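You operate a simulated robot arm through the tools that you are given. There is no shell and no other tool.

You run a simulated two-armed robot. Do the job below in one go: nothing can be reset, and whatever is moved stays where it is left.

## Task
Jog the bottle to the feed gate and push it into the pocket.
Fine: shut the gate first; use the pusher, draw it back, then open the gate again. Where these are worked on the way, their far stop is far enough and under half their travel is too little: feed gate.
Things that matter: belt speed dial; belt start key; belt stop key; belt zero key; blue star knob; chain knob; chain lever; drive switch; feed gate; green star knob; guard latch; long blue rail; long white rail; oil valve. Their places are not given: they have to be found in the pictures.

It is judged by the outcome, as a careful person would: the job done as asked, and still so three seconds after it is handed in. It fails if anything else is knocked over, pushed out of place, dropped, spilled or broken.

## Robot
Two 6-joint arms with two-finger parallel grippers on one trunk that stands fixed in place. Base frame: the origin is at the foot of the trunk, x ahead of it, y to its left, z up. Lengths are in m, angles in degrees, forces in N, time in s.
The left shoulder is at [-0.077, 0.177, 0.832], the right one opposite. With the tool pointing down near the work surface each hand reaches from about 0.1 to 0.72 m from the base axis, measured 20 degrees to its own side. Payload 1.57 kg a hand.
The tool frame of a hand sits at the grasp point between the pads (the TCP): z along the fingers, y along the line on which they close. The tips reach 0.03 m beyond it. The gripper opens to 0.08 m. The fingers are 0.017 m wide and 0.012 m thick; the gripper's body (0.04 by 0.082 m) begins 0.08 m behind the TCP.
Orientation is that of the tool frame in the base frame, as a unit quaternion [w, x, y, z]. With the fingers straight down and closing along the base's y, the tool's x points along the base's -x, its y along +y and its z along -z.

## Interface
- The arms move only by the tool play_rows. It takes "left_moves", "right_moves" or both (then of equal length, played together; a hand with none holds still); each is a list of rows, each a list of 7 numbers: the shift along the tool's x, y, z in m, then the turn, a rotation vector about the tool's x, y, z in degrees, then the gripper command, from -1 (shut) to 1 (fully open), values between in proportion. In form: [[x, y, z, rx, ry, rz, gripper], ...]. A call has 1 to 20 rows; each row is the pose to reach, as a shift and turn from the pose commanded when the call began, along the tool's axes at that moment. Each row takes 0.2 s and may step no farther than 0.05 m and 8.6 degrees from the row before; otherwise, or with a gripper value out of range, the whole call is refused. A pose out of reach is approached as far as the arm can. The call stops where the force on the tool passes 70 N (or 10 N more than at its start, if that is more) or the arm is blocked; 0.2 s more then pass. The fingers move at their own pace (about 0.072 m/s each) and stop on an object; they squeeze with about 40 N. The grip force told is the motor's: it shows also when the fingers shut on nothing. Time passes only in rows, and 0.2 s behind the last, so rows that repeat a pose let the fingers close. The reply holds the time, the measured pose of the TCP, the force on the tool along the base axes, the opening and the grip force, in the units named above and with some noise, with the torque about the TCP (base axes, N m) and any sound that the robot's microphone picked up, and new pictures: "pictures" is both (left out), scene, wrist or none (wrist: the cameras of the hands that moved).
- Cameras (640 x 400 px; columns grow to the right, rows downward): "scene" is now at [0.0393, -0.0014, 1.558]; the picture's right is [-0.04, -1.00, 0.00], its down [-0.72, 0.03, -0.70] and it looks along [0.70, -0.02, -0.72] (base axes); focal length 333 px, centre (320, 200). "left" rides on the left gripper at [0.072, 0.007, -0.122] in its tool frame; the picture's right is [-0.09, 1.00, 0.00], its down [-0.84, -0.08, -0.54] and it looks along [-0.54, -0.05, 0.84] (tool axes); focal length 238 px, centre (320, 200). "right" rides on the right gripper at [0.072, -0.007, -0.122] in its tool frame; the picture's right is [0.09, 1.00, 0.00], its down [-0.84, 0.08, -0.54] and it looks along [-0.54, 0.05, 0.84] (tool axes); focal length 238 px, centre (320, 200).
- move_column(by): moves the trunk up (or, below 0, down) by that many m; the arms and the scene camera ride with it, the base frame stays. It gives what a move gives, with no picture.
- pan_tilt(pan, tilt): turns the head with the scene camera to pan (to the left, within 143 degrees either way) and tilt (down, from -29 to 69), counted from straight ahead of the robot (the tilt from the chest, where the trunk bows). It gives what a move gives, and a new picture of the scene camera.
- probe_pixels(camera, pixels): for up to 12 pixels [column, row] of the newest picture of that camera ("zoom" is the newest enlarged one), the place [x, y, z] in the base frame of the surface seen there, good to about 0.003 m. It takes no simulated time.
- zoom(camera, box): a new picture of the part [left, top, right, bottom] of that camera's present view, enlarged. It takes no simulated time.
- close_job(): hands the job in; it is judged then, once.

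Leave the grippers open and the arms clear of the work at the hand-in unless told otherwise.

The tools are called after "Call:" as name(argument=value, ...) on one line, values as JSON. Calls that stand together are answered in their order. play_rows: Moves the arms, as the interface text tells. Its arguments: {"type":"object","properties":{"left_moves":{"type":"array"},"right_moves":{"type":"array"},"pictures":{"type":"string","enum":["both","scene","wrist","none"]}},"required":[]} The other tools are called the same way: move_column (by) moves the trunk up or down; pan_tilt (pan, tilt) turns the head that bears the scene camera; probe_pixels (camera, pixels) gives the place of the surface under pixels of a picture; zoom (camera, box) takes an enlarged picture of a part of a camera's view; close_job () hands the job in.

At the start:

```text
time_s: 0.0
left_tcp_pos: [0.4204, 0.1819, 1.1392]
left_orientation: [0.0, 0.001, 1.0, -0.001]
left_force: [0.1, -0.2, -0.7]
left_torque: [0.0, 0.02, 0.05]
left_width: 0.0797
left_grasp_force: 0.0
right_tcp_pos: [0.4184, -0.1776, 1.1467]
right_orientation: [0.0, 0.001, 1.0, 0.0]
right_force: [-0.4, 0.3, 0.2]
right_torque: [-0.04, -0.05, 0.0]
right_width: 0.0798
right_grasp_force: 0.2
trunk travel left (down, up): [-0.275, 0.053]
head pan, tilt (commanded): [-2.0, 45.9]
```

scene: 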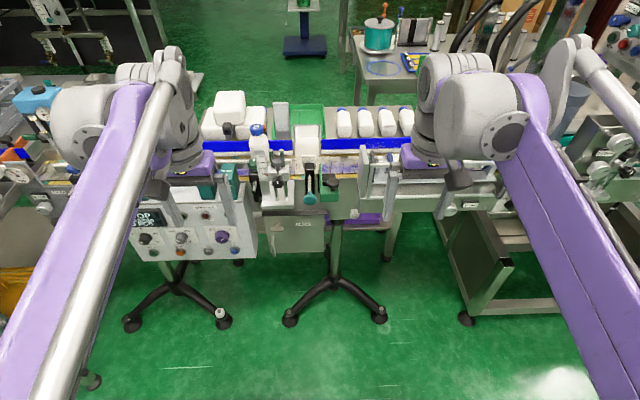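
right: 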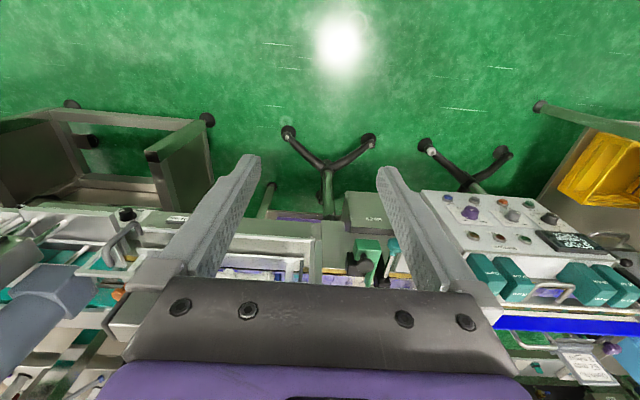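
left: 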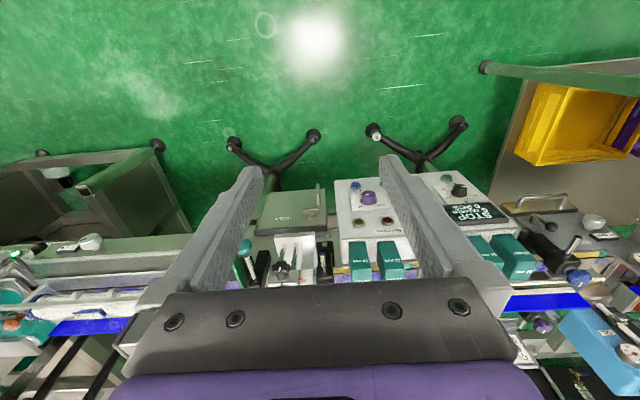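

I see a conveyor line ahead, with a control panel at about (190,230), and something like a gate or pusher around (270,170)-(310,190). I'll enlarge parts of the scene view to identify the controls.

Call:
zoom(camera="scene", box=[120, 80, 280, 280])

Call:
zoom(camera="scene", box=[230, 80, 350, 220])

Call:
zoom(camera="scene", box=[330, 80, 520, 220])

Call:
zoom(camera="scene", box=[0, 60, 160, 220])

```text
2.00 times, centred on (200, 180) of scene
```

zoom: 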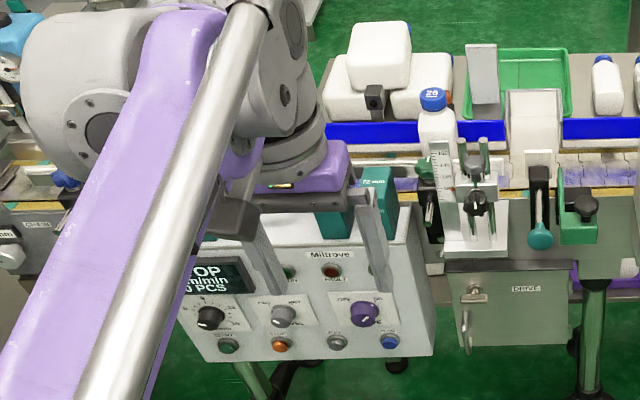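

```text
2.86 times, centred on (290, 150) of scene
```

zoom: 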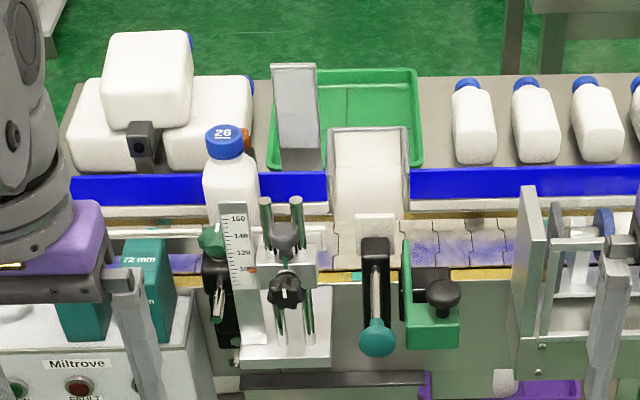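

```text
2.86 times, centred on (425, 150) of scene
```

zoom: 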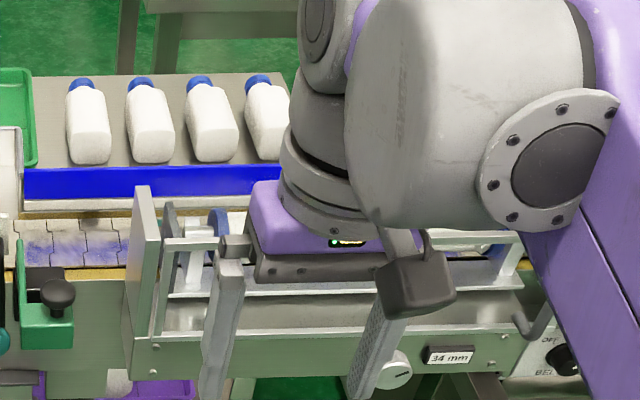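

```text
2.50 times, centred on (80, 140) of scene
```

zoom: 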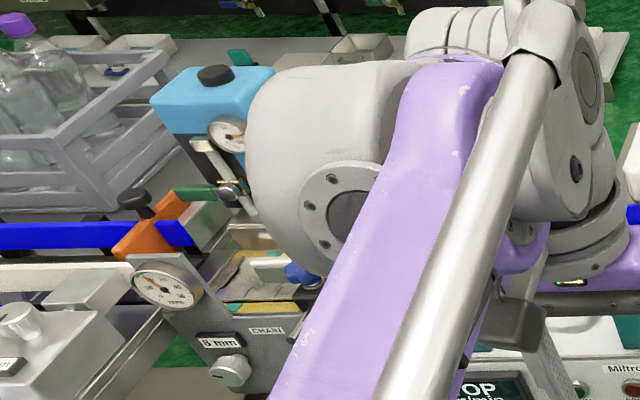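

The arms hide much. I'll use the wrist cameras to see the panel and the middle of the line enlarged.

Call:
zoom(camera="left", box=[310, 160, 530, 290])

Call:
zoom(camera="left", box=[220, 170, 360, 290])

Call:
zoom(camera="right", box=[420, 180, 640, 310])

Call:
zoom(camera="left", box=[480, 190, 640, 400])

Call:
zoom(camera="right", box=[0, 190, 200, 400])

```text
2.91 times, centred on (420, 225) of left
```

zoom: 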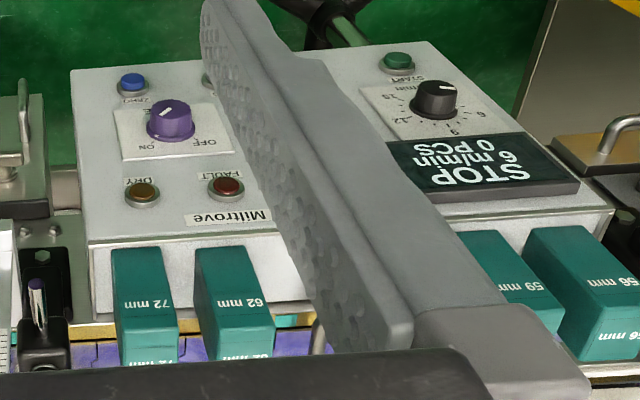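

```text
3.33 times, centred on (290, 230) of left
```

zoom: 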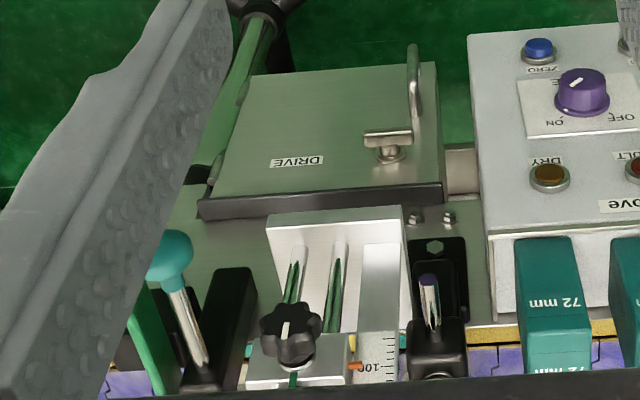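

```text
2.91 times, centred on (530, 245) of right
```

zoom: 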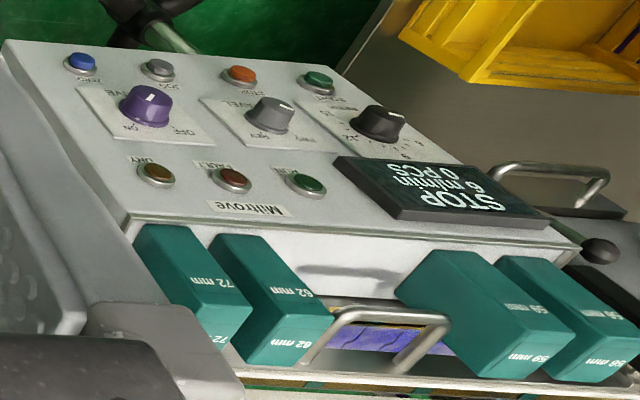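

```text
1.90 times, centred on (560, 295) of left
```

zoom: 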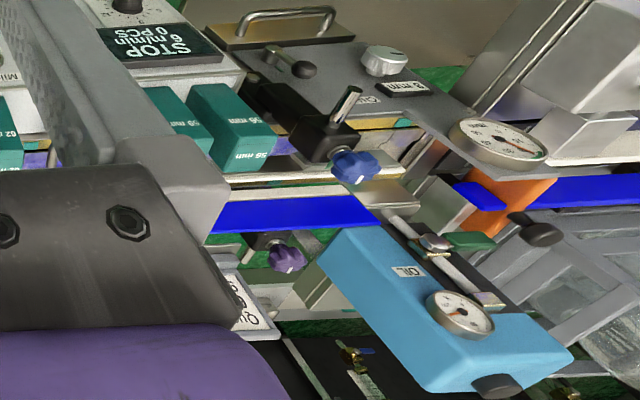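

```text
1.90 times, centred on (100, 295) of right
```

zoom: 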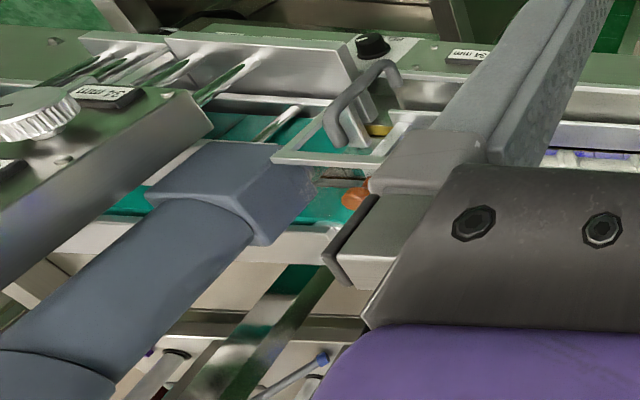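

The panel shows STOP / 6 m/min / 0 PCS, with keys along its front and three rotary knobs. I'll probe places of several things in the scene picture: cap (259,129), pusher knob (311,198), green block knob (315,183), panel display (145,218), buttons, gate parts.

Call:
probe_pixels(camera="scene", pixels=[[258, 129], [311, 199], [315, 184], [308, 135], [278, 183], [252, 165], [222, 238], [207, 214], [215, 250], [300, 160], [270, 145], [235, 175]])

Call:
zoom(camera="right", box=[310, 190, 430, 290])

Call:
zoom(camera="right", box=[430, 185, 560, 265])

```text
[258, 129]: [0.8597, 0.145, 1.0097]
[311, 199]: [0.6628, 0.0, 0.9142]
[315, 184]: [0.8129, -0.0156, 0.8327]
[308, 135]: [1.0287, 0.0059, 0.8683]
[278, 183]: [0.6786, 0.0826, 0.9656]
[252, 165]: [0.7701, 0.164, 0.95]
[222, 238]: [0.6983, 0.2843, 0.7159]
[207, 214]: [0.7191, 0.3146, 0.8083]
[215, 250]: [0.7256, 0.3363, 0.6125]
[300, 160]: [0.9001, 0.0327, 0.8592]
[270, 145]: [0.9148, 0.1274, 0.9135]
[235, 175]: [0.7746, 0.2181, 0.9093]
```

```text
4.00 times, centred on (370, 240) of right
```

zoom: 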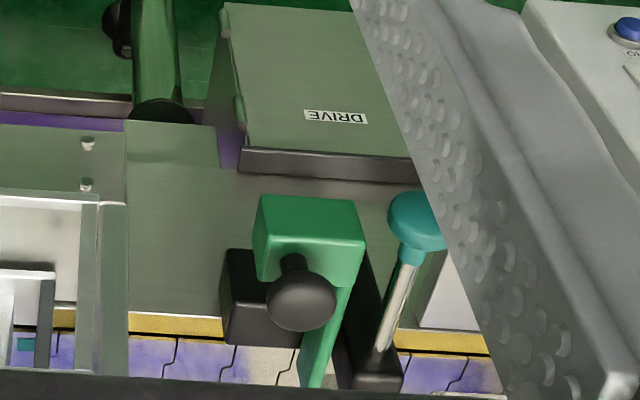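

```text
4.92 times, centred on (495, 225) of right
```

zoom: 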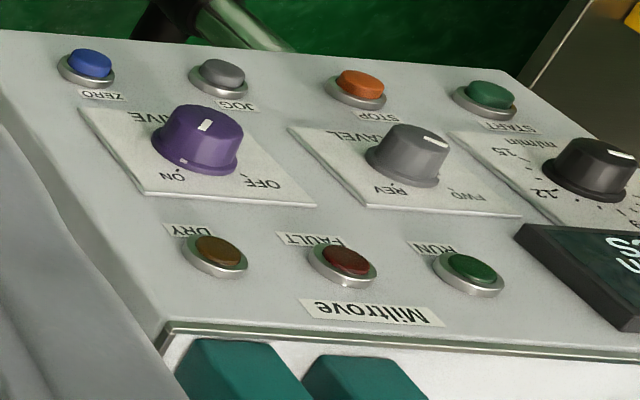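

The panel has DRIVE (purple knob), TRAVEL (grey knob, REV/FWD), a speed dial, and the keys START, STOP, JOG, ZERO. I'll pull both hands back and apart to clear the view.

Call:
play_rows(left_moves=[[0.03, 0.03, 0, 0, 0, 0, 1], [0.06, 0.06, 0, 0, 0, 0, 1], [0.09, 0.09, 0, 0, 0, 0, 1], [0.12, 0.12, 0, 0, 0, 0, 1], [0.15, 0.15, 0, 0, 0, 0, 1], [0.18, 0.18, 0, 0, 0, 0, 1]], right_moves=[[0.03, -0.03, 0, 0, 0, 0, 1], [0.06, -0.06, 0, 0, 0, 0, 1], [0.09, -0.09, 0, 0, 0, 0, 1], [0.12, -0.12, 0, 0, 0, 0, 1], [0.15, -0.15, 0, 0, 0, 0, 1], [0.18, -0.18, 0, 0, 0, 0, 1]], pictures="both")

```text
time_s: 1.4
left_tcp_pos: [0.2405, 0.3608, 1.1392]
left_orientation: [0.0, 0.001, 1.0, 0.0]
left_force: [0.2, 0.0, -0.3]
left_torque: [0.03, 0.0, 0.01]
left_width: 0.0801
left_grasp_force: 0.1
right_tcp_pos: [0.2378, -0.3581, 1.148]
right_orientation: [0.0, 0.0, 1.0, 0.0]
right_force: [0.5, -0.5, -0.4]
right_torque: [0.02, 0.0, 0.0]
right_width: 0.0802
right_grasp_force: 0.1
trunk travel left (down, up): [-0.275, 0.053]
head pan, tilt (commanded): [-2.0, 45.9]
```

scene: 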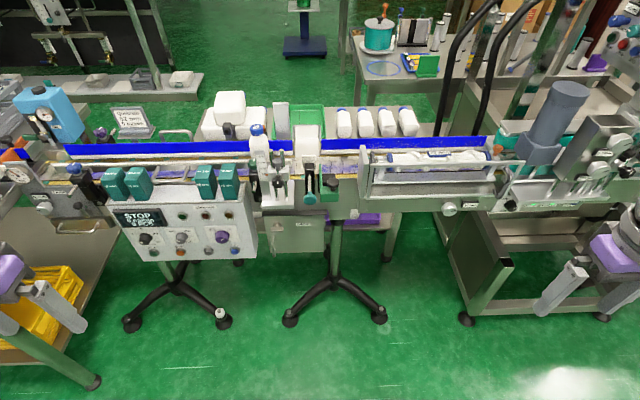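
right: 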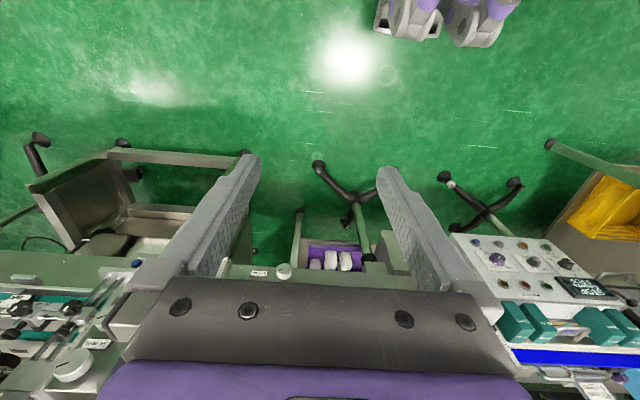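
left: 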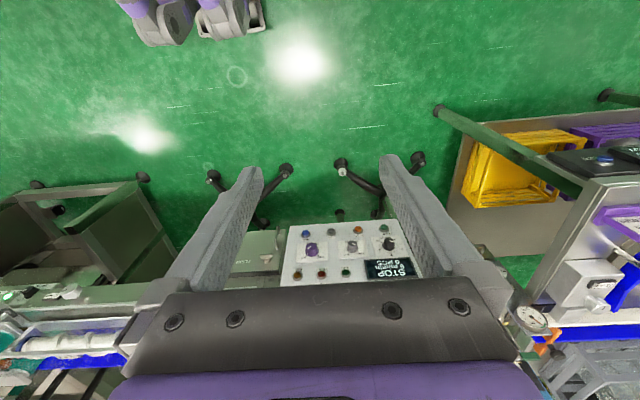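

Now the whole line is visible. I'll enlarge several parts of it.

Call:
zoom(camera="scene", box=[100, 160, 260, 265])

Call:
zoom(camera="scene", box=[240, 115, 360, 215])

Call:
zoom(camera="scene", box=[350, 100, 520, 220])

Call:
zoom(camera="scene", box=[0, 70, 200, 220])

Call:
zoom(camera="scene", box=[490, 70, 640, 220])

```text
3.81 times, centred on (180, 212) of scene
```

zoom: 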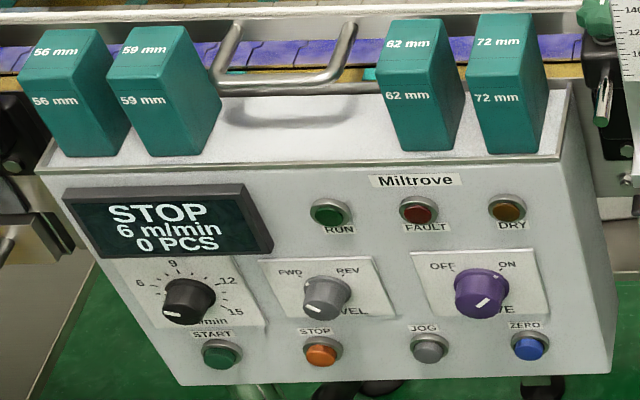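

```text
4.00 times, centred on (300, 165) of scene
```

zoom: 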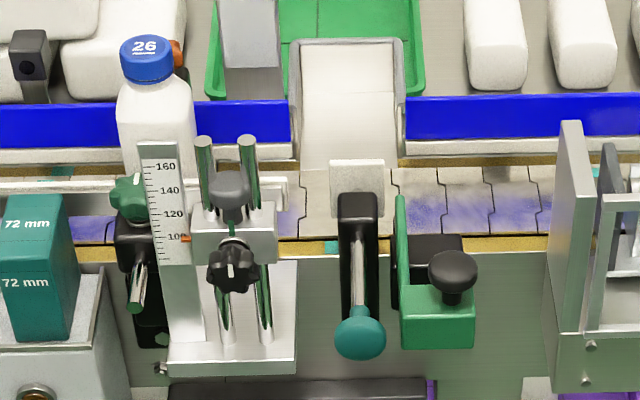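

```text
3.33 times, centred on (435, 160) of scene
```

zoom: 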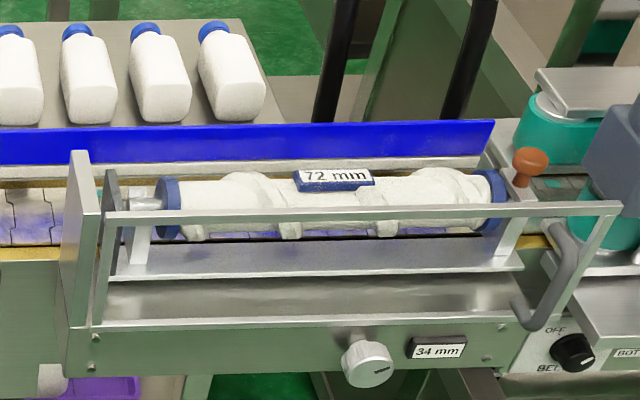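

```text
2.67 times, centred on (100, 145) of scene
```

zoom: 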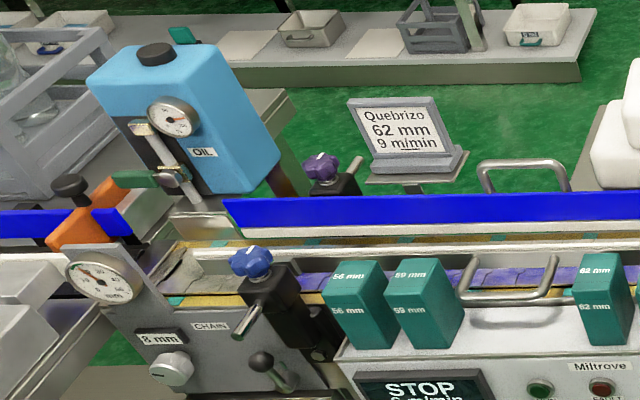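

```text
2.67 times, centred on (565, 145) of scene
```

zoom: 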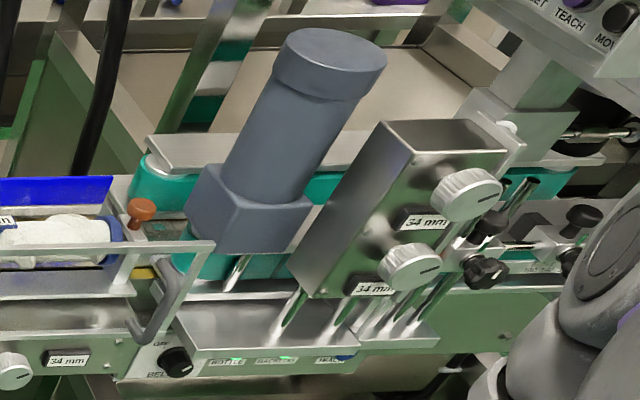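

The panel reads clearly now. I'll probe the panel face, keys and knobs to get the plane, then zoom tighter on the knobs.

Call:
probe_pixels(camera="scene", pixels=[[208, 250], [236, 250], [180, 251], [154, 252], [221, 236], [180, 238], [146, 239], [229, 214], [205, 215], [220, 256], [195, 256], [195, 240]])

Call:
zoom(camera="scene", box=[195, 220, 255, 260])

Call:
zoom(camera="scene", box=[125, 220, 195, 262])

Call:
zoom(camera="scene", box=[310, 150, 350, 210])

Call:
zoom(camera="scene", box=[250, 110, 340, 170])

```text
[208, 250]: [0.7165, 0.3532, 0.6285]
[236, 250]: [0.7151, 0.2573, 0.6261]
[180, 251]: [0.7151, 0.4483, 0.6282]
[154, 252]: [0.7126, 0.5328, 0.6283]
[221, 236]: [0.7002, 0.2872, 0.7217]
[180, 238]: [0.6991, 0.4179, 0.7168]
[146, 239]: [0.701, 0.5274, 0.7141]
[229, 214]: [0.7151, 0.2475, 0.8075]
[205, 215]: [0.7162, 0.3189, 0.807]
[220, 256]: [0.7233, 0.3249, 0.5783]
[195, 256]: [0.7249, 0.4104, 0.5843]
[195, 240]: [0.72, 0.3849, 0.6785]
```

```text
10.00 times, centred on (225, 240) of scene
```

zoom: 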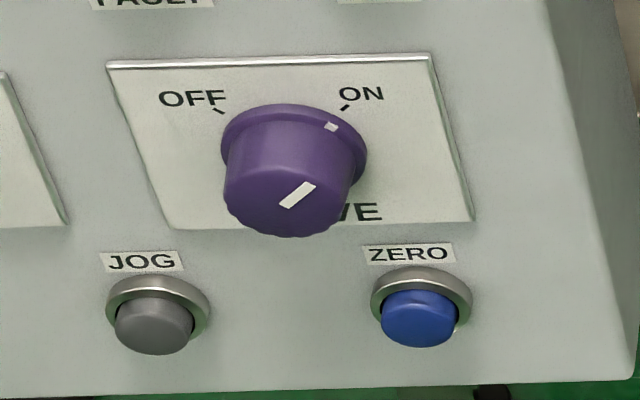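

```text
9.14 times, centred on (160, 241) of scene
```

zoom: 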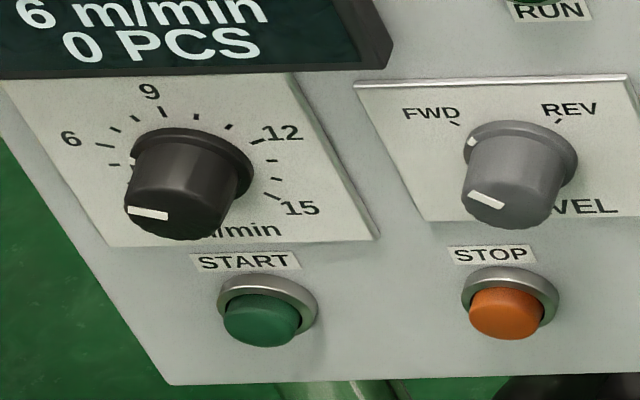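

```text
6.67 times, centred on (330, 180) of scene
```

zoom: 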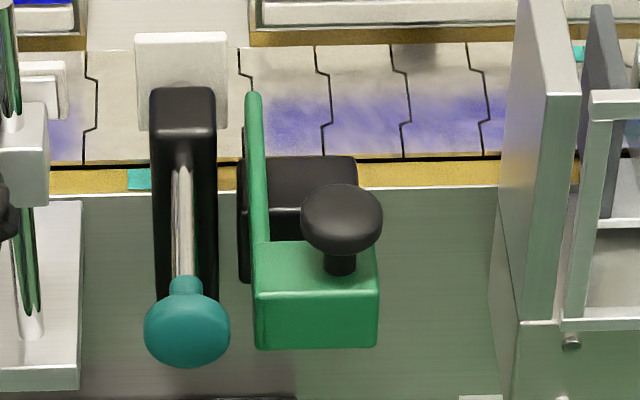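

```text
6.67 times, centred on (295, 140) of scene
```

zoom: 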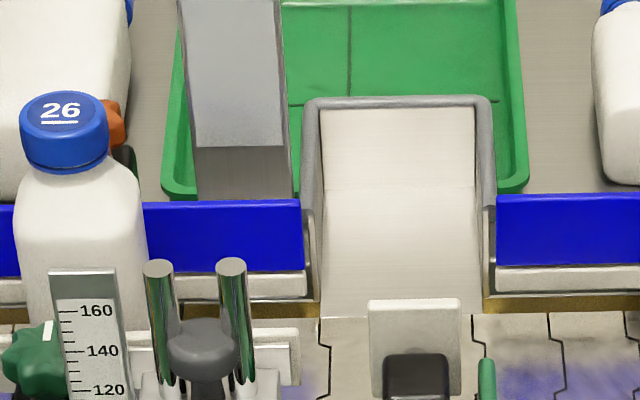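

DRIVE points to ON, TRAVEL to FWD, and the panel face is nearly vertical at x≈0.72. Now I'll probe the pusher, gate, belt, bottle and pocket.

Call:
probe_pixels(camera="scene", pixels=[[308, 200], [308, 186], [308, 173], [308, 167], [331, 182], [331, 190], [318, 168], [318, 190], [328, 198], [335, 190], [350, 168], [320, 172]])

Call:
probe_pixels(camera="scene", pixels=[[310, 130], [310, 145], [310, 160], [294, 140], [328, 140], [258, 130], [262, 143], [262, 152], [280, 150], [280, 143], [297, 165], [340, 145]])

Call:
probe_pixels(camera="scene", pixels=[[274, 164], [284, 163], [300, 172], [250, 165], [265, 156], [278, 183], [280, 197], [295, 205], [384, 160], [375, 190], [338, 155], [372, 180]])

```text
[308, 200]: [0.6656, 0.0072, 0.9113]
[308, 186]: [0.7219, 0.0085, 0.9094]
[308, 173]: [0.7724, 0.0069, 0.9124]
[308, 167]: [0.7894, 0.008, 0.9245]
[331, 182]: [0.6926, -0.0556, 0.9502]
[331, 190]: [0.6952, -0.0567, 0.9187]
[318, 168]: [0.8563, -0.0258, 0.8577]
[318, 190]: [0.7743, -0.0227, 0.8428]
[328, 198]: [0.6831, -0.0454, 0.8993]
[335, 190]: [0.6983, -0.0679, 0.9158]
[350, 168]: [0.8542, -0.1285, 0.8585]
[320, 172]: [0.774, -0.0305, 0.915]
```

```text
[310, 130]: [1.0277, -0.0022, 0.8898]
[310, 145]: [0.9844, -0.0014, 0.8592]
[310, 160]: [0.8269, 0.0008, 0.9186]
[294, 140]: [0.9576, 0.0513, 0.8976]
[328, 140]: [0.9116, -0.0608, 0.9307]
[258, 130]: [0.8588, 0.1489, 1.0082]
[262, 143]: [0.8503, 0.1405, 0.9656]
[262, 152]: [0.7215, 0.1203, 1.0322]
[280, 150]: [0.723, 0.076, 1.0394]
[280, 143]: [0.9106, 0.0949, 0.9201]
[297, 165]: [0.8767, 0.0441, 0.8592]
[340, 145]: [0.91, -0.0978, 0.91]
```

```text
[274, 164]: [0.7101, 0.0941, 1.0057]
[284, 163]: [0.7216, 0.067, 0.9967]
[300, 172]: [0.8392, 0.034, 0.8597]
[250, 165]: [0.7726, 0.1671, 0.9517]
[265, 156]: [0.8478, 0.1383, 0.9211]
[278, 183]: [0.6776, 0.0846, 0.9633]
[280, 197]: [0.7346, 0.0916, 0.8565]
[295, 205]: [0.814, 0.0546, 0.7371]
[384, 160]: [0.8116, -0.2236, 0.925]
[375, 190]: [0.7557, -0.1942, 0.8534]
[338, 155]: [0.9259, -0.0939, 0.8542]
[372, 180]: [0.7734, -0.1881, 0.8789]
```

Belt top is at z≈0.859, bottle about (0.87, 0.145), pocket at y≈0 beyond x≈0.91. I'll zoom the gate and pusher region and probe through the zoom picture for finer positions.

Call:
zoom(camera="scene", box=[300, 160, 345, 210])

Call:
zoom(camera="right", box=[240, 220, 400, 300])

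Call:
zoom(camera="left", box=[0, 260, 240, 400])

```text
8.00 times, centred on (322, 185) of scene
```

zoom: 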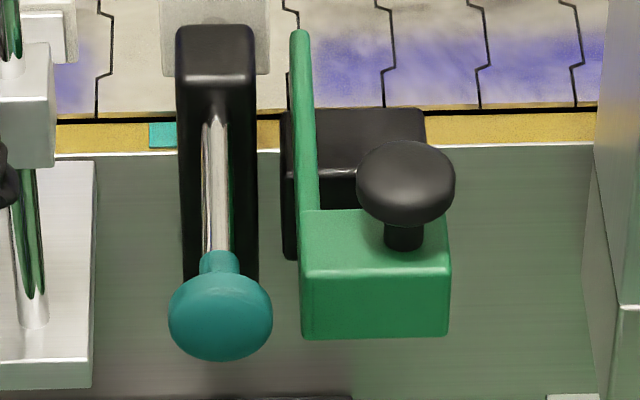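

```text
4.00 times, centred on (320, 260) of right
```

zoom: 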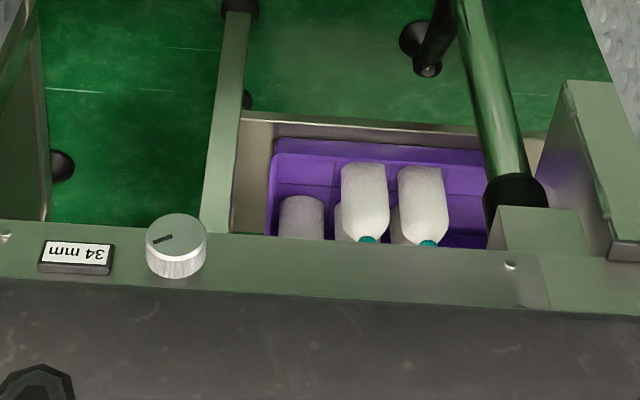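

```text
2.67 times, centred on (120, 330) of left
```

zoom: 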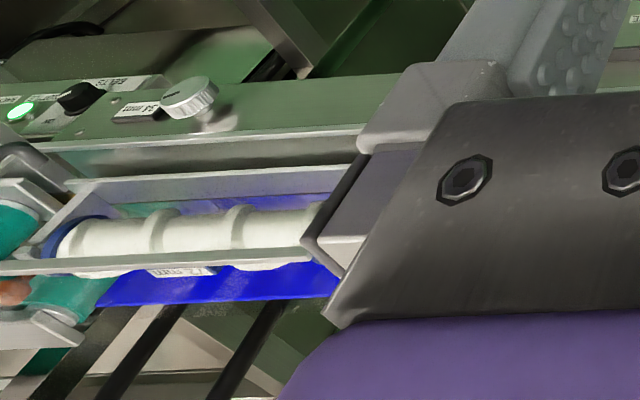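

I'll retake the gate zoom as the newest enlarged picture so that I can probe it.

Call:
zoom(camera="scene", box=[300, 160, 345, 210])

```text
8.00 times, centred on (322, 185) of scene
```

zoom: 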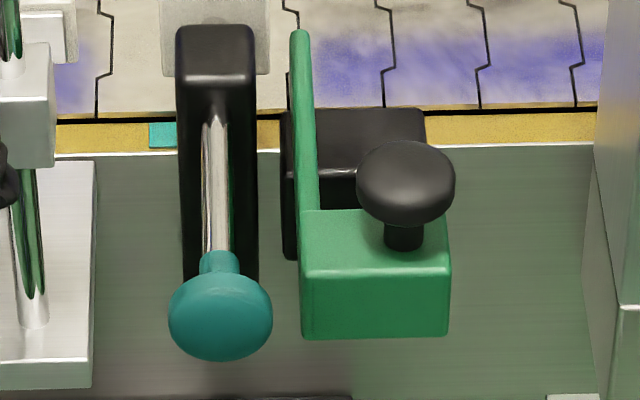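

Call:
probe_pixels(camera="zoom", pixels=[[220, 310], [220, 278], [175, 315], [268, 315], [215, 200], [215, 130], [215, 50], [185, 250], [250, 250], [220, 355], [215, 10], [165, 60]])

Call:
probe_pixels(camera="zoom", pixels=[[404, 160], [404, 200], [404, 220], [362, 180], [450, 180], [403, 238], [375, 300], [310, 300], [445, 300], [340, 235], [440, 260], [375, 335]])

Call:
probe_pixels(camera="zoom", pixels=[[299, 35], [308, 100], [308, 170], [308, 205], [370, 130], [340, 190], [290, 150], [288, 230], [520, 130], [520, 200], [520, 300], [300, 60]])

```text
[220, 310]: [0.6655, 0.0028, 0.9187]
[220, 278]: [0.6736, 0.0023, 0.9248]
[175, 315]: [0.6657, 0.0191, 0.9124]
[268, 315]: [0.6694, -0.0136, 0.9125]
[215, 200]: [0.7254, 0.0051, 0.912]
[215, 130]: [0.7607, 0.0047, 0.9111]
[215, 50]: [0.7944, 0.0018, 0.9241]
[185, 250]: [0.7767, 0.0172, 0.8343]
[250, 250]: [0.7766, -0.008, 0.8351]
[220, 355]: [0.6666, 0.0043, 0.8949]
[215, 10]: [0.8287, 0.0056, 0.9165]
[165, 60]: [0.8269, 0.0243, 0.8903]
```

```text
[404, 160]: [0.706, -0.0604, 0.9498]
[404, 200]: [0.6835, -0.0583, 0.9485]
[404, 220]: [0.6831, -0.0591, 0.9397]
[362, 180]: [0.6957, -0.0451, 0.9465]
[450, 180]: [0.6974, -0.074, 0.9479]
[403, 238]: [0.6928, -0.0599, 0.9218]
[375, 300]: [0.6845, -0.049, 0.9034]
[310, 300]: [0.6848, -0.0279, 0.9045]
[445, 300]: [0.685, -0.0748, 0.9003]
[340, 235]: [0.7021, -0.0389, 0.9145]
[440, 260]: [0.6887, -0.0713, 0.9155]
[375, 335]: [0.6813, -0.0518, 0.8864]
```

```text
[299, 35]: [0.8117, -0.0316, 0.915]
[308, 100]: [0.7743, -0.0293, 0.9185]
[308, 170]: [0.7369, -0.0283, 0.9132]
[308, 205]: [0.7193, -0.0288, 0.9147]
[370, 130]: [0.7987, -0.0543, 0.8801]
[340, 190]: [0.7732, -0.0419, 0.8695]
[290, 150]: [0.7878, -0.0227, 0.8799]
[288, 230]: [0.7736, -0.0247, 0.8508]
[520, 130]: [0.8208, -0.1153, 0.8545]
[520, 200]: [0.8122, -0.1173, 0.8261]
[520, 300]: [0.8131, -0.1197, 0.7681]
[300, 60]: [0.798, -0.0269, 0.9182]
```

Pusher: flat round knob about (0.668, 0.003, 0.909), rod to housing at x≈0.773. Gate: green box with front face x≈0.684, knob (0.695, -0.060, 0.945), plate at y≈-0.029. Now the bottle region.

Call:
zoom(camera="scene", box=[230, 115, 310, 175])

```text
6.67 times, centred on (270, 145) of scene
```

zoom: 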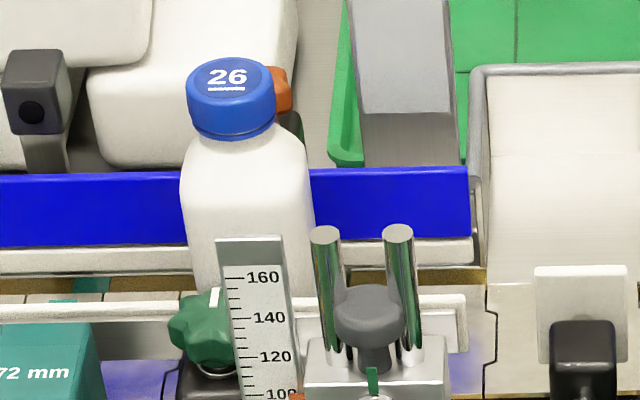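

Call:
probe_pixels(camera="zoom", pixels=[[230, 80], [185, 220], [310, 220], [245, 210], [245, 160], [205, 270], [440, 310], [440, 335], [60, 310], [60, 325], [100, 220], [100, 256]])

Call:
probe_pixels(camera="zoom", pixels=[[400, 205], [400, 252], [470, 320], [460, 380], [40, 280], [60, 350], [580, 280], [560, 310], [490, 100], [545, 90], [560, 200], [35, 110]])

```text
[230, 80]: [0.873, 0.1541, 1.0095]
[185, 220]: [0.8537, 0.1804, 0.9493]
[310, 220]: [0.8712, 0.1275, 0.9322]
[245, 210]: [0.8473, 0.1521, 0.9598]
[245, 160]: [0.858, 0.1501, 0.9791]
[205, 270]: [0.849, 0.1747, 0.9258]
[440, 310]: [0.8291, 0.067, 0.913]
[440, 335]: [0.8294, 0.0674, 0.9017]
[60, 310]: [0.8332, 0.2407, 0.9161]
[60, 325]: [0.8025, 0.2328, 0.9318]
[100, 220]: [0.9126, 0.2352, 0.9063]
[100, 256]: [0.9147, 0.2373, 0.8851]
```

```text
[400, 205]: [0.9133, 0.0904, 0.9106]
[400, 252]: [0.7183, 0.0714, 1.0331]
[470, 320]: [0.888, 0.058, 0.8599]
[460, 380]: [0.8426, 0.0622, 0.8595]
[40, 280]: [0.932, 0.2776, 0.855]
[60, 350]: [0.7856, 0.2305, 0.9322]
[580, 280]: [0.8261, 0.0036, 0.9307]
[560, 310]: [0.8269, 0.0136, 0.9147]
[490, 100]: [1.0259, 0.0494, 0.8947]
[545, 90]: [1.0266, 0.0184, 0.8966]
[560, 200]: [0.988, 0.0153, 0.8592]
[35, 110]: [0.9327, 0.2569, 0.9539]
```

The bottle is about 0.053 m wide, centred near (0.873, 0.154), moving toward the pocket along −y. DRIVE is ON and TRAVEL FWD, so first I shut the gate. I'll swing the right hand forward, turning the fingers level toward +x, gripper shut, to a free spot at about (0.50, -0.10, 1.0).

Call:
play_rows(right_moves=[[-0.024, 0.0235, 0.0135, 0, -8.18, 0, 0], [-0.048, 0.047, 0.027, 0, -16.36, 0, -1], [-0.072, 0.0705, 0.0405, 0, -24.54, 0, -1], [-0.096, 0.094, 0.054, 0, -32.72, 0, -1], [-0.12, 0.1175, 0.0675, 0, -40.9, 0, -1], [-0.144, 0.141, 0.081, 0, -49.08, 0, -1], [-0.168, 0.1645, 0.0945, 0, -57.26, 0, -1], [-0.192, 0.188, 0.108, 0, -65.44, 0, -1], [-0.216, 0.2115, 0.1215, 0, -73.62, 0, -1], [-0.24, 0.235, 0.135, 0, -81.8, 0, -1], [-0.264, 0.258, 0.148, 0, -90, 0, -1]], pictures="both")

```text
time_s: 3.8
left_tcp_pos: [0.2436, 0.3603, 1.1392]
left_orientation: [-0.002, 0.001, 1.0, -0.001]
left_force: [-0.3, 0.4, 0.4]
left_torque: [-0.01, 0.01, -0.03]
left_width: 0.08
left_grasp_force: 0.0
right_tcp_pos: [0.5021, -0.099, 0.9951]
right_orientation: [0.704, 0.011, 0.71, 0.008]
right_force: [0.2, 0.6, 1.3]
right_torque: [-0.03, 0.06, -0.1]
right_width: 0.0
right_grasp_force: 21.6
trunk travel left (down, up): [-0.275, 0.053]
head pan, tilt (commanded): [-2.0, 45.9]
```

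scene: 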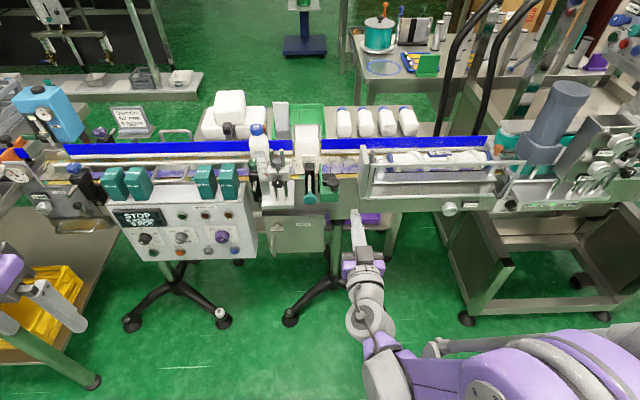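
right: 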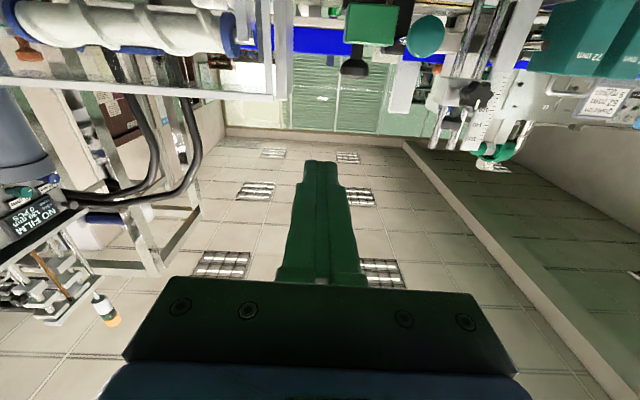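

The right hand is level at (0.502, -0.099, 0.995). Before pushing, I check what lies under the hand's path (DRIVE guard box around (300,225) in the scene), since the camera rides below the hand.

Call:
probe_pixels(camera="scene", pixels=[[285, 213], [300, 213], [318, 213], [300, 222], [300, 235], [300, 250], [272, 225], [325, 213], [345, 205], [345, 195], [330, 206], [276, 200]])

Call:
zoom(camera="scene", box=[240, 160, 380, 260])

Call:
zoom(camera="right", box=[300, 0, 520, 140])

```text
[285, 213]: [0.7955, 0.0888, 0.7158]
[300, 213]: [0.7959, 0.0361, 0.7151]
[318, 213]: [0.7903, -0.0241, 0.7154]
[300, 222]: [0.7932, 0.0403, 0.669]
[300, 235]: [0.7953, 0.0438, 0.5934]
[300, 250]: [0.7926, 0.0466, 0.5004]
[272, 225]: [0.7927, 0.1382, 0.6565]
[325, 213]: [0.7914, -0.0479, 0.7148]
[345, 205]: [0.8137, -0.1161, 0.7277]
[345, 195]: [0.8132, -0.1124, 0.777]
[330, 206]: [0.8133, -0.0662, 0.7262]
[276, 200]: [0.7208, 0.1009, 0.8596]
```

```text
4.00 times, centred on (310, 210) of scene
```

zoom: 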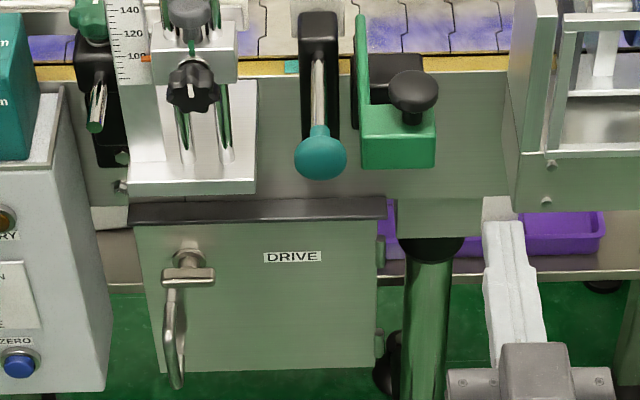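

```text
2.86 times, centred on (410, 70) of right
```

zoom: 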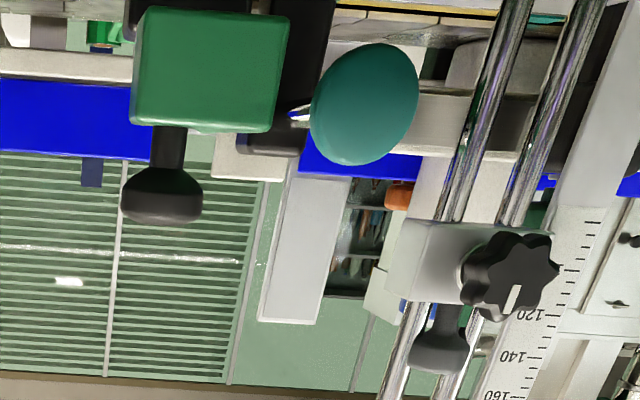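

The path is free (guard box is at x≥0.79). I bring the shut fingertips in front of the green box at about y=-0.058, z=0.90, tips at x≈0.66.

Call:
play_rows(right_moves=[[0.03, 0.012, 0.02, 0, 0, 0, -1], [0.06, 0.024, 0.05, 0, 0, 0, -1], [0.09, 0.038, 0.085, 0, 0, 0, -1], [0.095, 0.041, 0.12, 0, 0, 0, -1], [0.095, 0.041, 0.128, 0, 0, 0, -1], [0.095, 0.041, 0.128, 0, 0, 0, -1]], pictures="both")

```text
time_s: 5.2
left_tcp_pos: [0.2426, 0.3606, 1.1372]
left_orientation: [-0.001, 0.0, 1.0, 0.0]
left_force: [-0.6, -0.6, 0.0]
left_torque: [0.0, -0.02, -0.01]
left_width: 0.0798
left_grasp_force: 0.1
right_tcp_pos: [0.6291, -0.0586, 0.9039]
right_orientation: [0.707, 0.0, 0.707, 0.0]
right_force: [-0.2, 0.1, 0.8]
right_torque: [0.02, -0.02, -0.01]
right_width: 0.0
right_grasp_force: 21.8
trunk travel left (down, up): [-0.275, 0.053]
head pan, tilt (commanded): [-2.0, 45.9]
```

scene: 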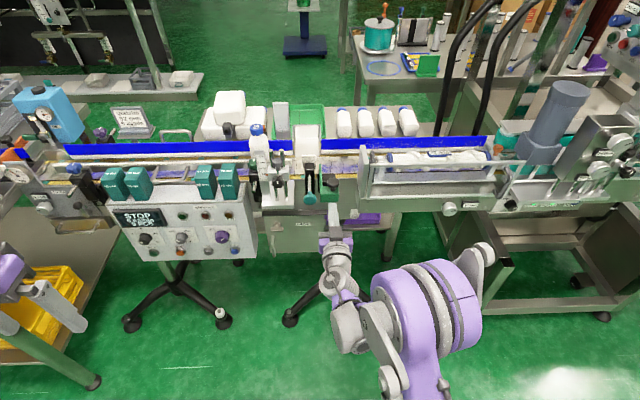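
right: 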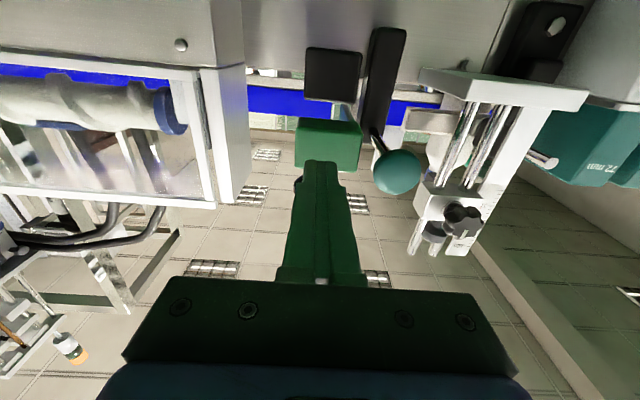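

The tips are in line with the green box's face (wrist view (320,165) over the box at (328,145)). I push forward gently in small steps.

Call:
play_rows(right_moves=[[0.003, 0, 0.012, 0, 0, 0, -1], [0.004, 0, 0.022, 0, 0, 0, -1], [0.004, 0, 0.03, 0, 0, 0, -1], [0.004, 0, 0.036, 0, 0, 0, -1], [0.004, 0, 0.042, 0, 0, 0, -1], [0.004, 0, 0.048, 0, 0, 0, -1], [0.004, 0, 0.054, 0, 0, 0, -1], [0.004, 0, 0.06, 0, 0, 0, -1]], pictures="both")

```text
time_s: 7.0
left_tcp_pos: [0.2414, 0.3597, 1.1383]
left_orientation: [0.0, 0.001, 1.0, 0.001]
left_force: [-0.5, -0.2, -0.3]
left_torque: [0.0, -0.02, -0.01]
left_width: 0.08
left_grasp_force: 0.0
right_tcp_pos: [0.6889, -0.0579, 0.8991]
right_orientation: [0.707, -0.001, 0.707, 0.001]
right_force: [-0.3, -1.5, 0.7]
right_torque: [0.01, 0.01, 0.03]
right_width: 0.0002
right_grasp_force: 21.7
trunk travel left (down, up): [-0.275, 0.053]
head pan, tilt (commanded): [-2.0, 45.9]
```

scene: 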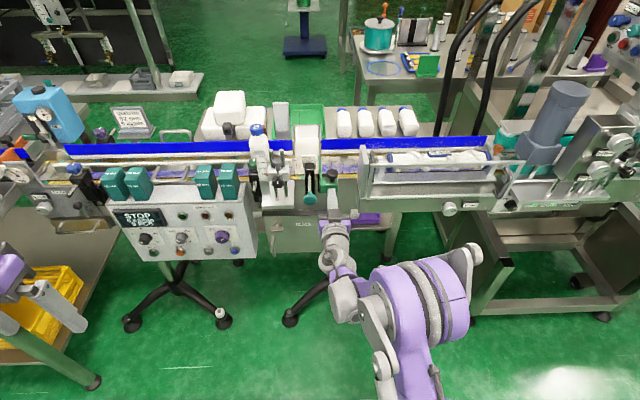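
right: 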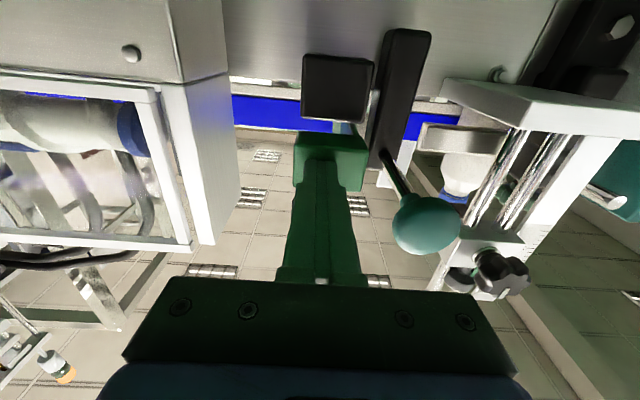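

The gate slides easily (moved ≈0.035). I continue in small steps.

Call:
play_rows(right_moves=[[0, 0, 0.005, 0, 0, 0, -1], [0, 0, 0.01, 0, 0, 0, -1], [0, 0, 0.014, 0, 0, 0, -1], [0, 0, 0.018, 0, 0, 0, -1], [0, 0, 0.021, 0, 0, 0, -1]], pictures="scene")

Call:
zoom(camera="scene", box=[290, 145, 360, 215])

```text
time_s: 8.2
left_tcp_pos: [0.2414, 0.3606, 1.1386]
left_orientation: [0.0, 0.0, 1.0, 0.0]
left_force: [-0.6, 0.7, -0.3]
left_torque: [-0.01, -0.01, 0.0]
left_width: 0.08
left_grasp_force: 0.1
right_tcp_pos: [0.7112, -0.0585, 0.8993]
right_orientation: [0.707, -0.001, 0.707, 0.001]
right_force: [-1.0, 0.6, -1.5]
right_torque: [-0.01, 0.06, 0.02]
right_width: 0.0
right_grasp_force: 21.0
trunk travel left (down, up): [-0.275, 0.053]
head pan, tilt (commanded): [-2.0, 45.9]
```

scene: 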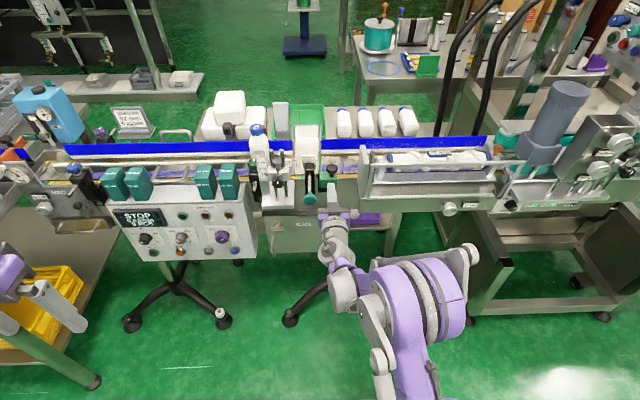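

```text
5.71 times, centred on (325, 180) of scene
```

zoom: 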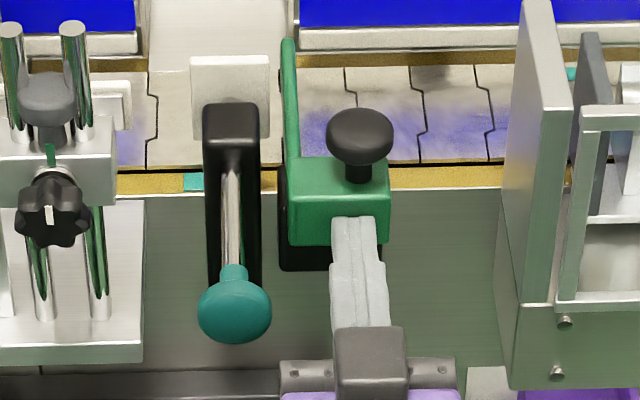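

Gate plate now crosses about half the belt. The hand's body will come near the pusher knob, so I back off slightly, shift 8 mm to the right, and continue pushing to the far stop.

Call:
play_rows(right_moves=[[0, 0, -0.006, 0, 0, 0, -1], [0, -0.009, -0.006, 0, 0, 0, -1], [0, -0.009, 0.002, 0, 0, 0, -1], [0, -0.009, 0.008, 0, 0, 0, -1], [0, -0.009, 0.013, 0, 0, 0, -1], [0, -0.009, 0.018, 0, 0, 0, -1]], pictures="both")

Call:
zoom(camera="scene", box=[290, 145, 360, 215])

```text
time_s: 9.6
left_tcp_pos: [0.2416, 0.3614, 1.1388]
left_orientation: [0.0, -0.001, 1.0, -0.001]
left_force: [0.3, 0.0, -0.2]
left_torque: [0.0, 0.02, 0.03]
left_width: 0.08
left_grasp_force: 0.1
right_tcp_pos: [0.729, -0.0681, 0.8986]
right_orientation: [0.707, 0.0, 0.707, 0.0]
right_force: [0.0, 0.5, -0.3]
right_torque: [0.02, 0.0, 0.02]
right_width: 0.0001
right_grasp_force: 21.8
trunk travel left (down, up): [-0.275, 0.053]
head pan, tilt (commanded): [-2.0, 45.9]
```

scene: 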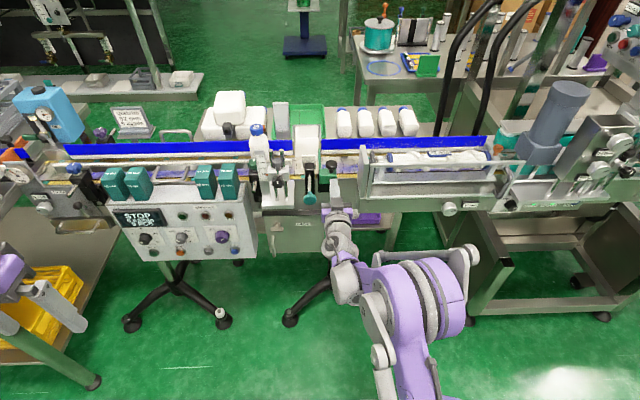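
right: 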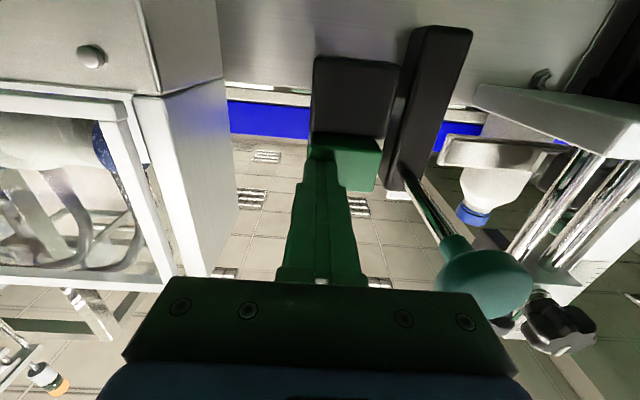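

```text
5.71 times, centred on (325, 180) of scene
```

zoom: 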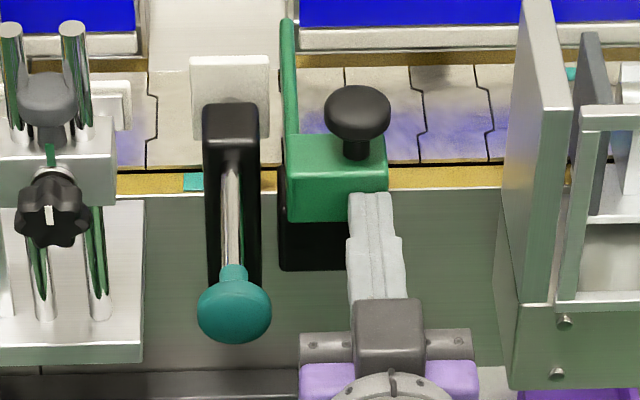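

Still free. I keep pushing to reach the far stop.

Call:
play_rows(right_moves=[[0, 0, 0.005, 0, 0, 0, -1], [0, 0, 0.01, 0, 0, 0, -1], [0, 0, 0.014, 0, 0, 0, -1], [0, 0, 0.018, 0, 0, 0, -1], [0, 0, 0.021, 0, 0, 0, -1], [0, 0, 0.024, 0, 0, 0, -1]], pictures="both")

Call:
zoom(camera="scene", box=[290, 145, 360, 215])

```text
time_s: 11.0
left_tcp_pos: [0.2383, 0.3591, 1.1415]
left_orientation: [0.002, 0.0, 1.0, 0.0]
left_force: [-0.1, -0.7, 0.0]
left_torque: [0.0, 0.06, 0.01]
left_width: 0.0801
left_grasp_force: 0.1
right_tcp_pos: [0.7442, -0.0668, 0.8994]
right_orientation: [0.707, 0.0, 0.707, 0.0]
right_force: [-47.8, -6.7, -9.2]
right_torque: [-0.04, 0.3, -0.22]
right_width: 0.0
right_grasp_force: 21.1
trunk travel left (down, up): [-0.275, 0.053]
head pan, tilt (commanded): [-2.0, 45.9]
stopped in row 6 (right hand): the force on the tool passed its limit at 79 N (the readings are from after the stop); the commanded pose is now the measured one
```

scene: 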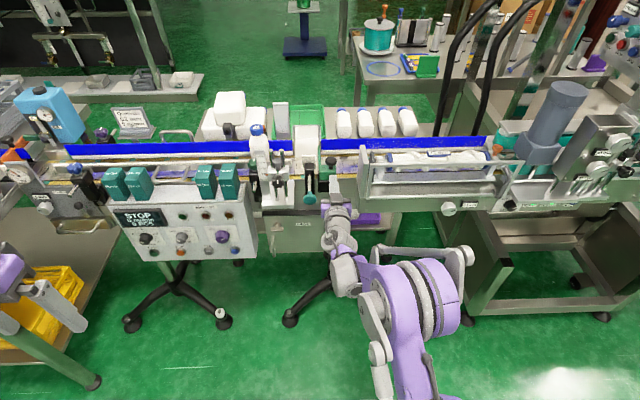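
right: 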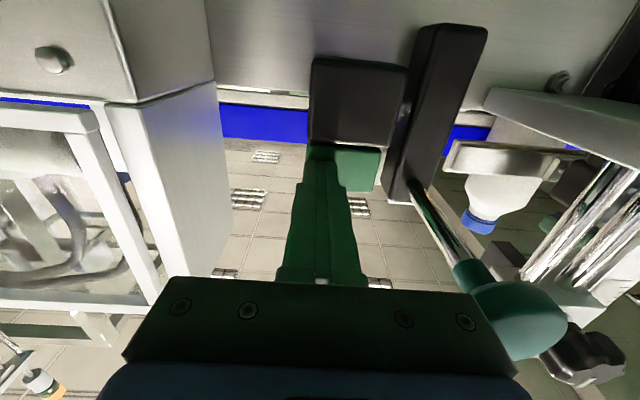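

```text
5.71 times, centred on (325, 180) of scene
```

zoom: 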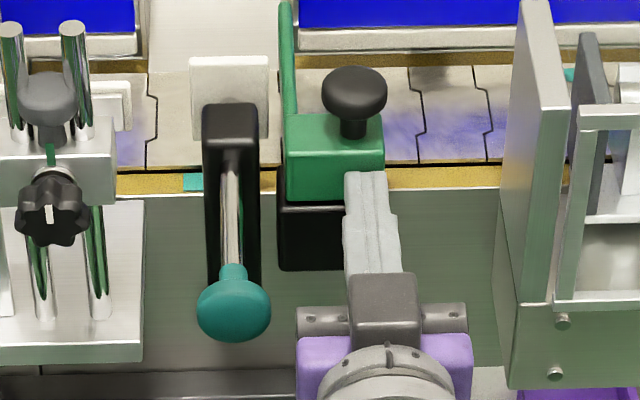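

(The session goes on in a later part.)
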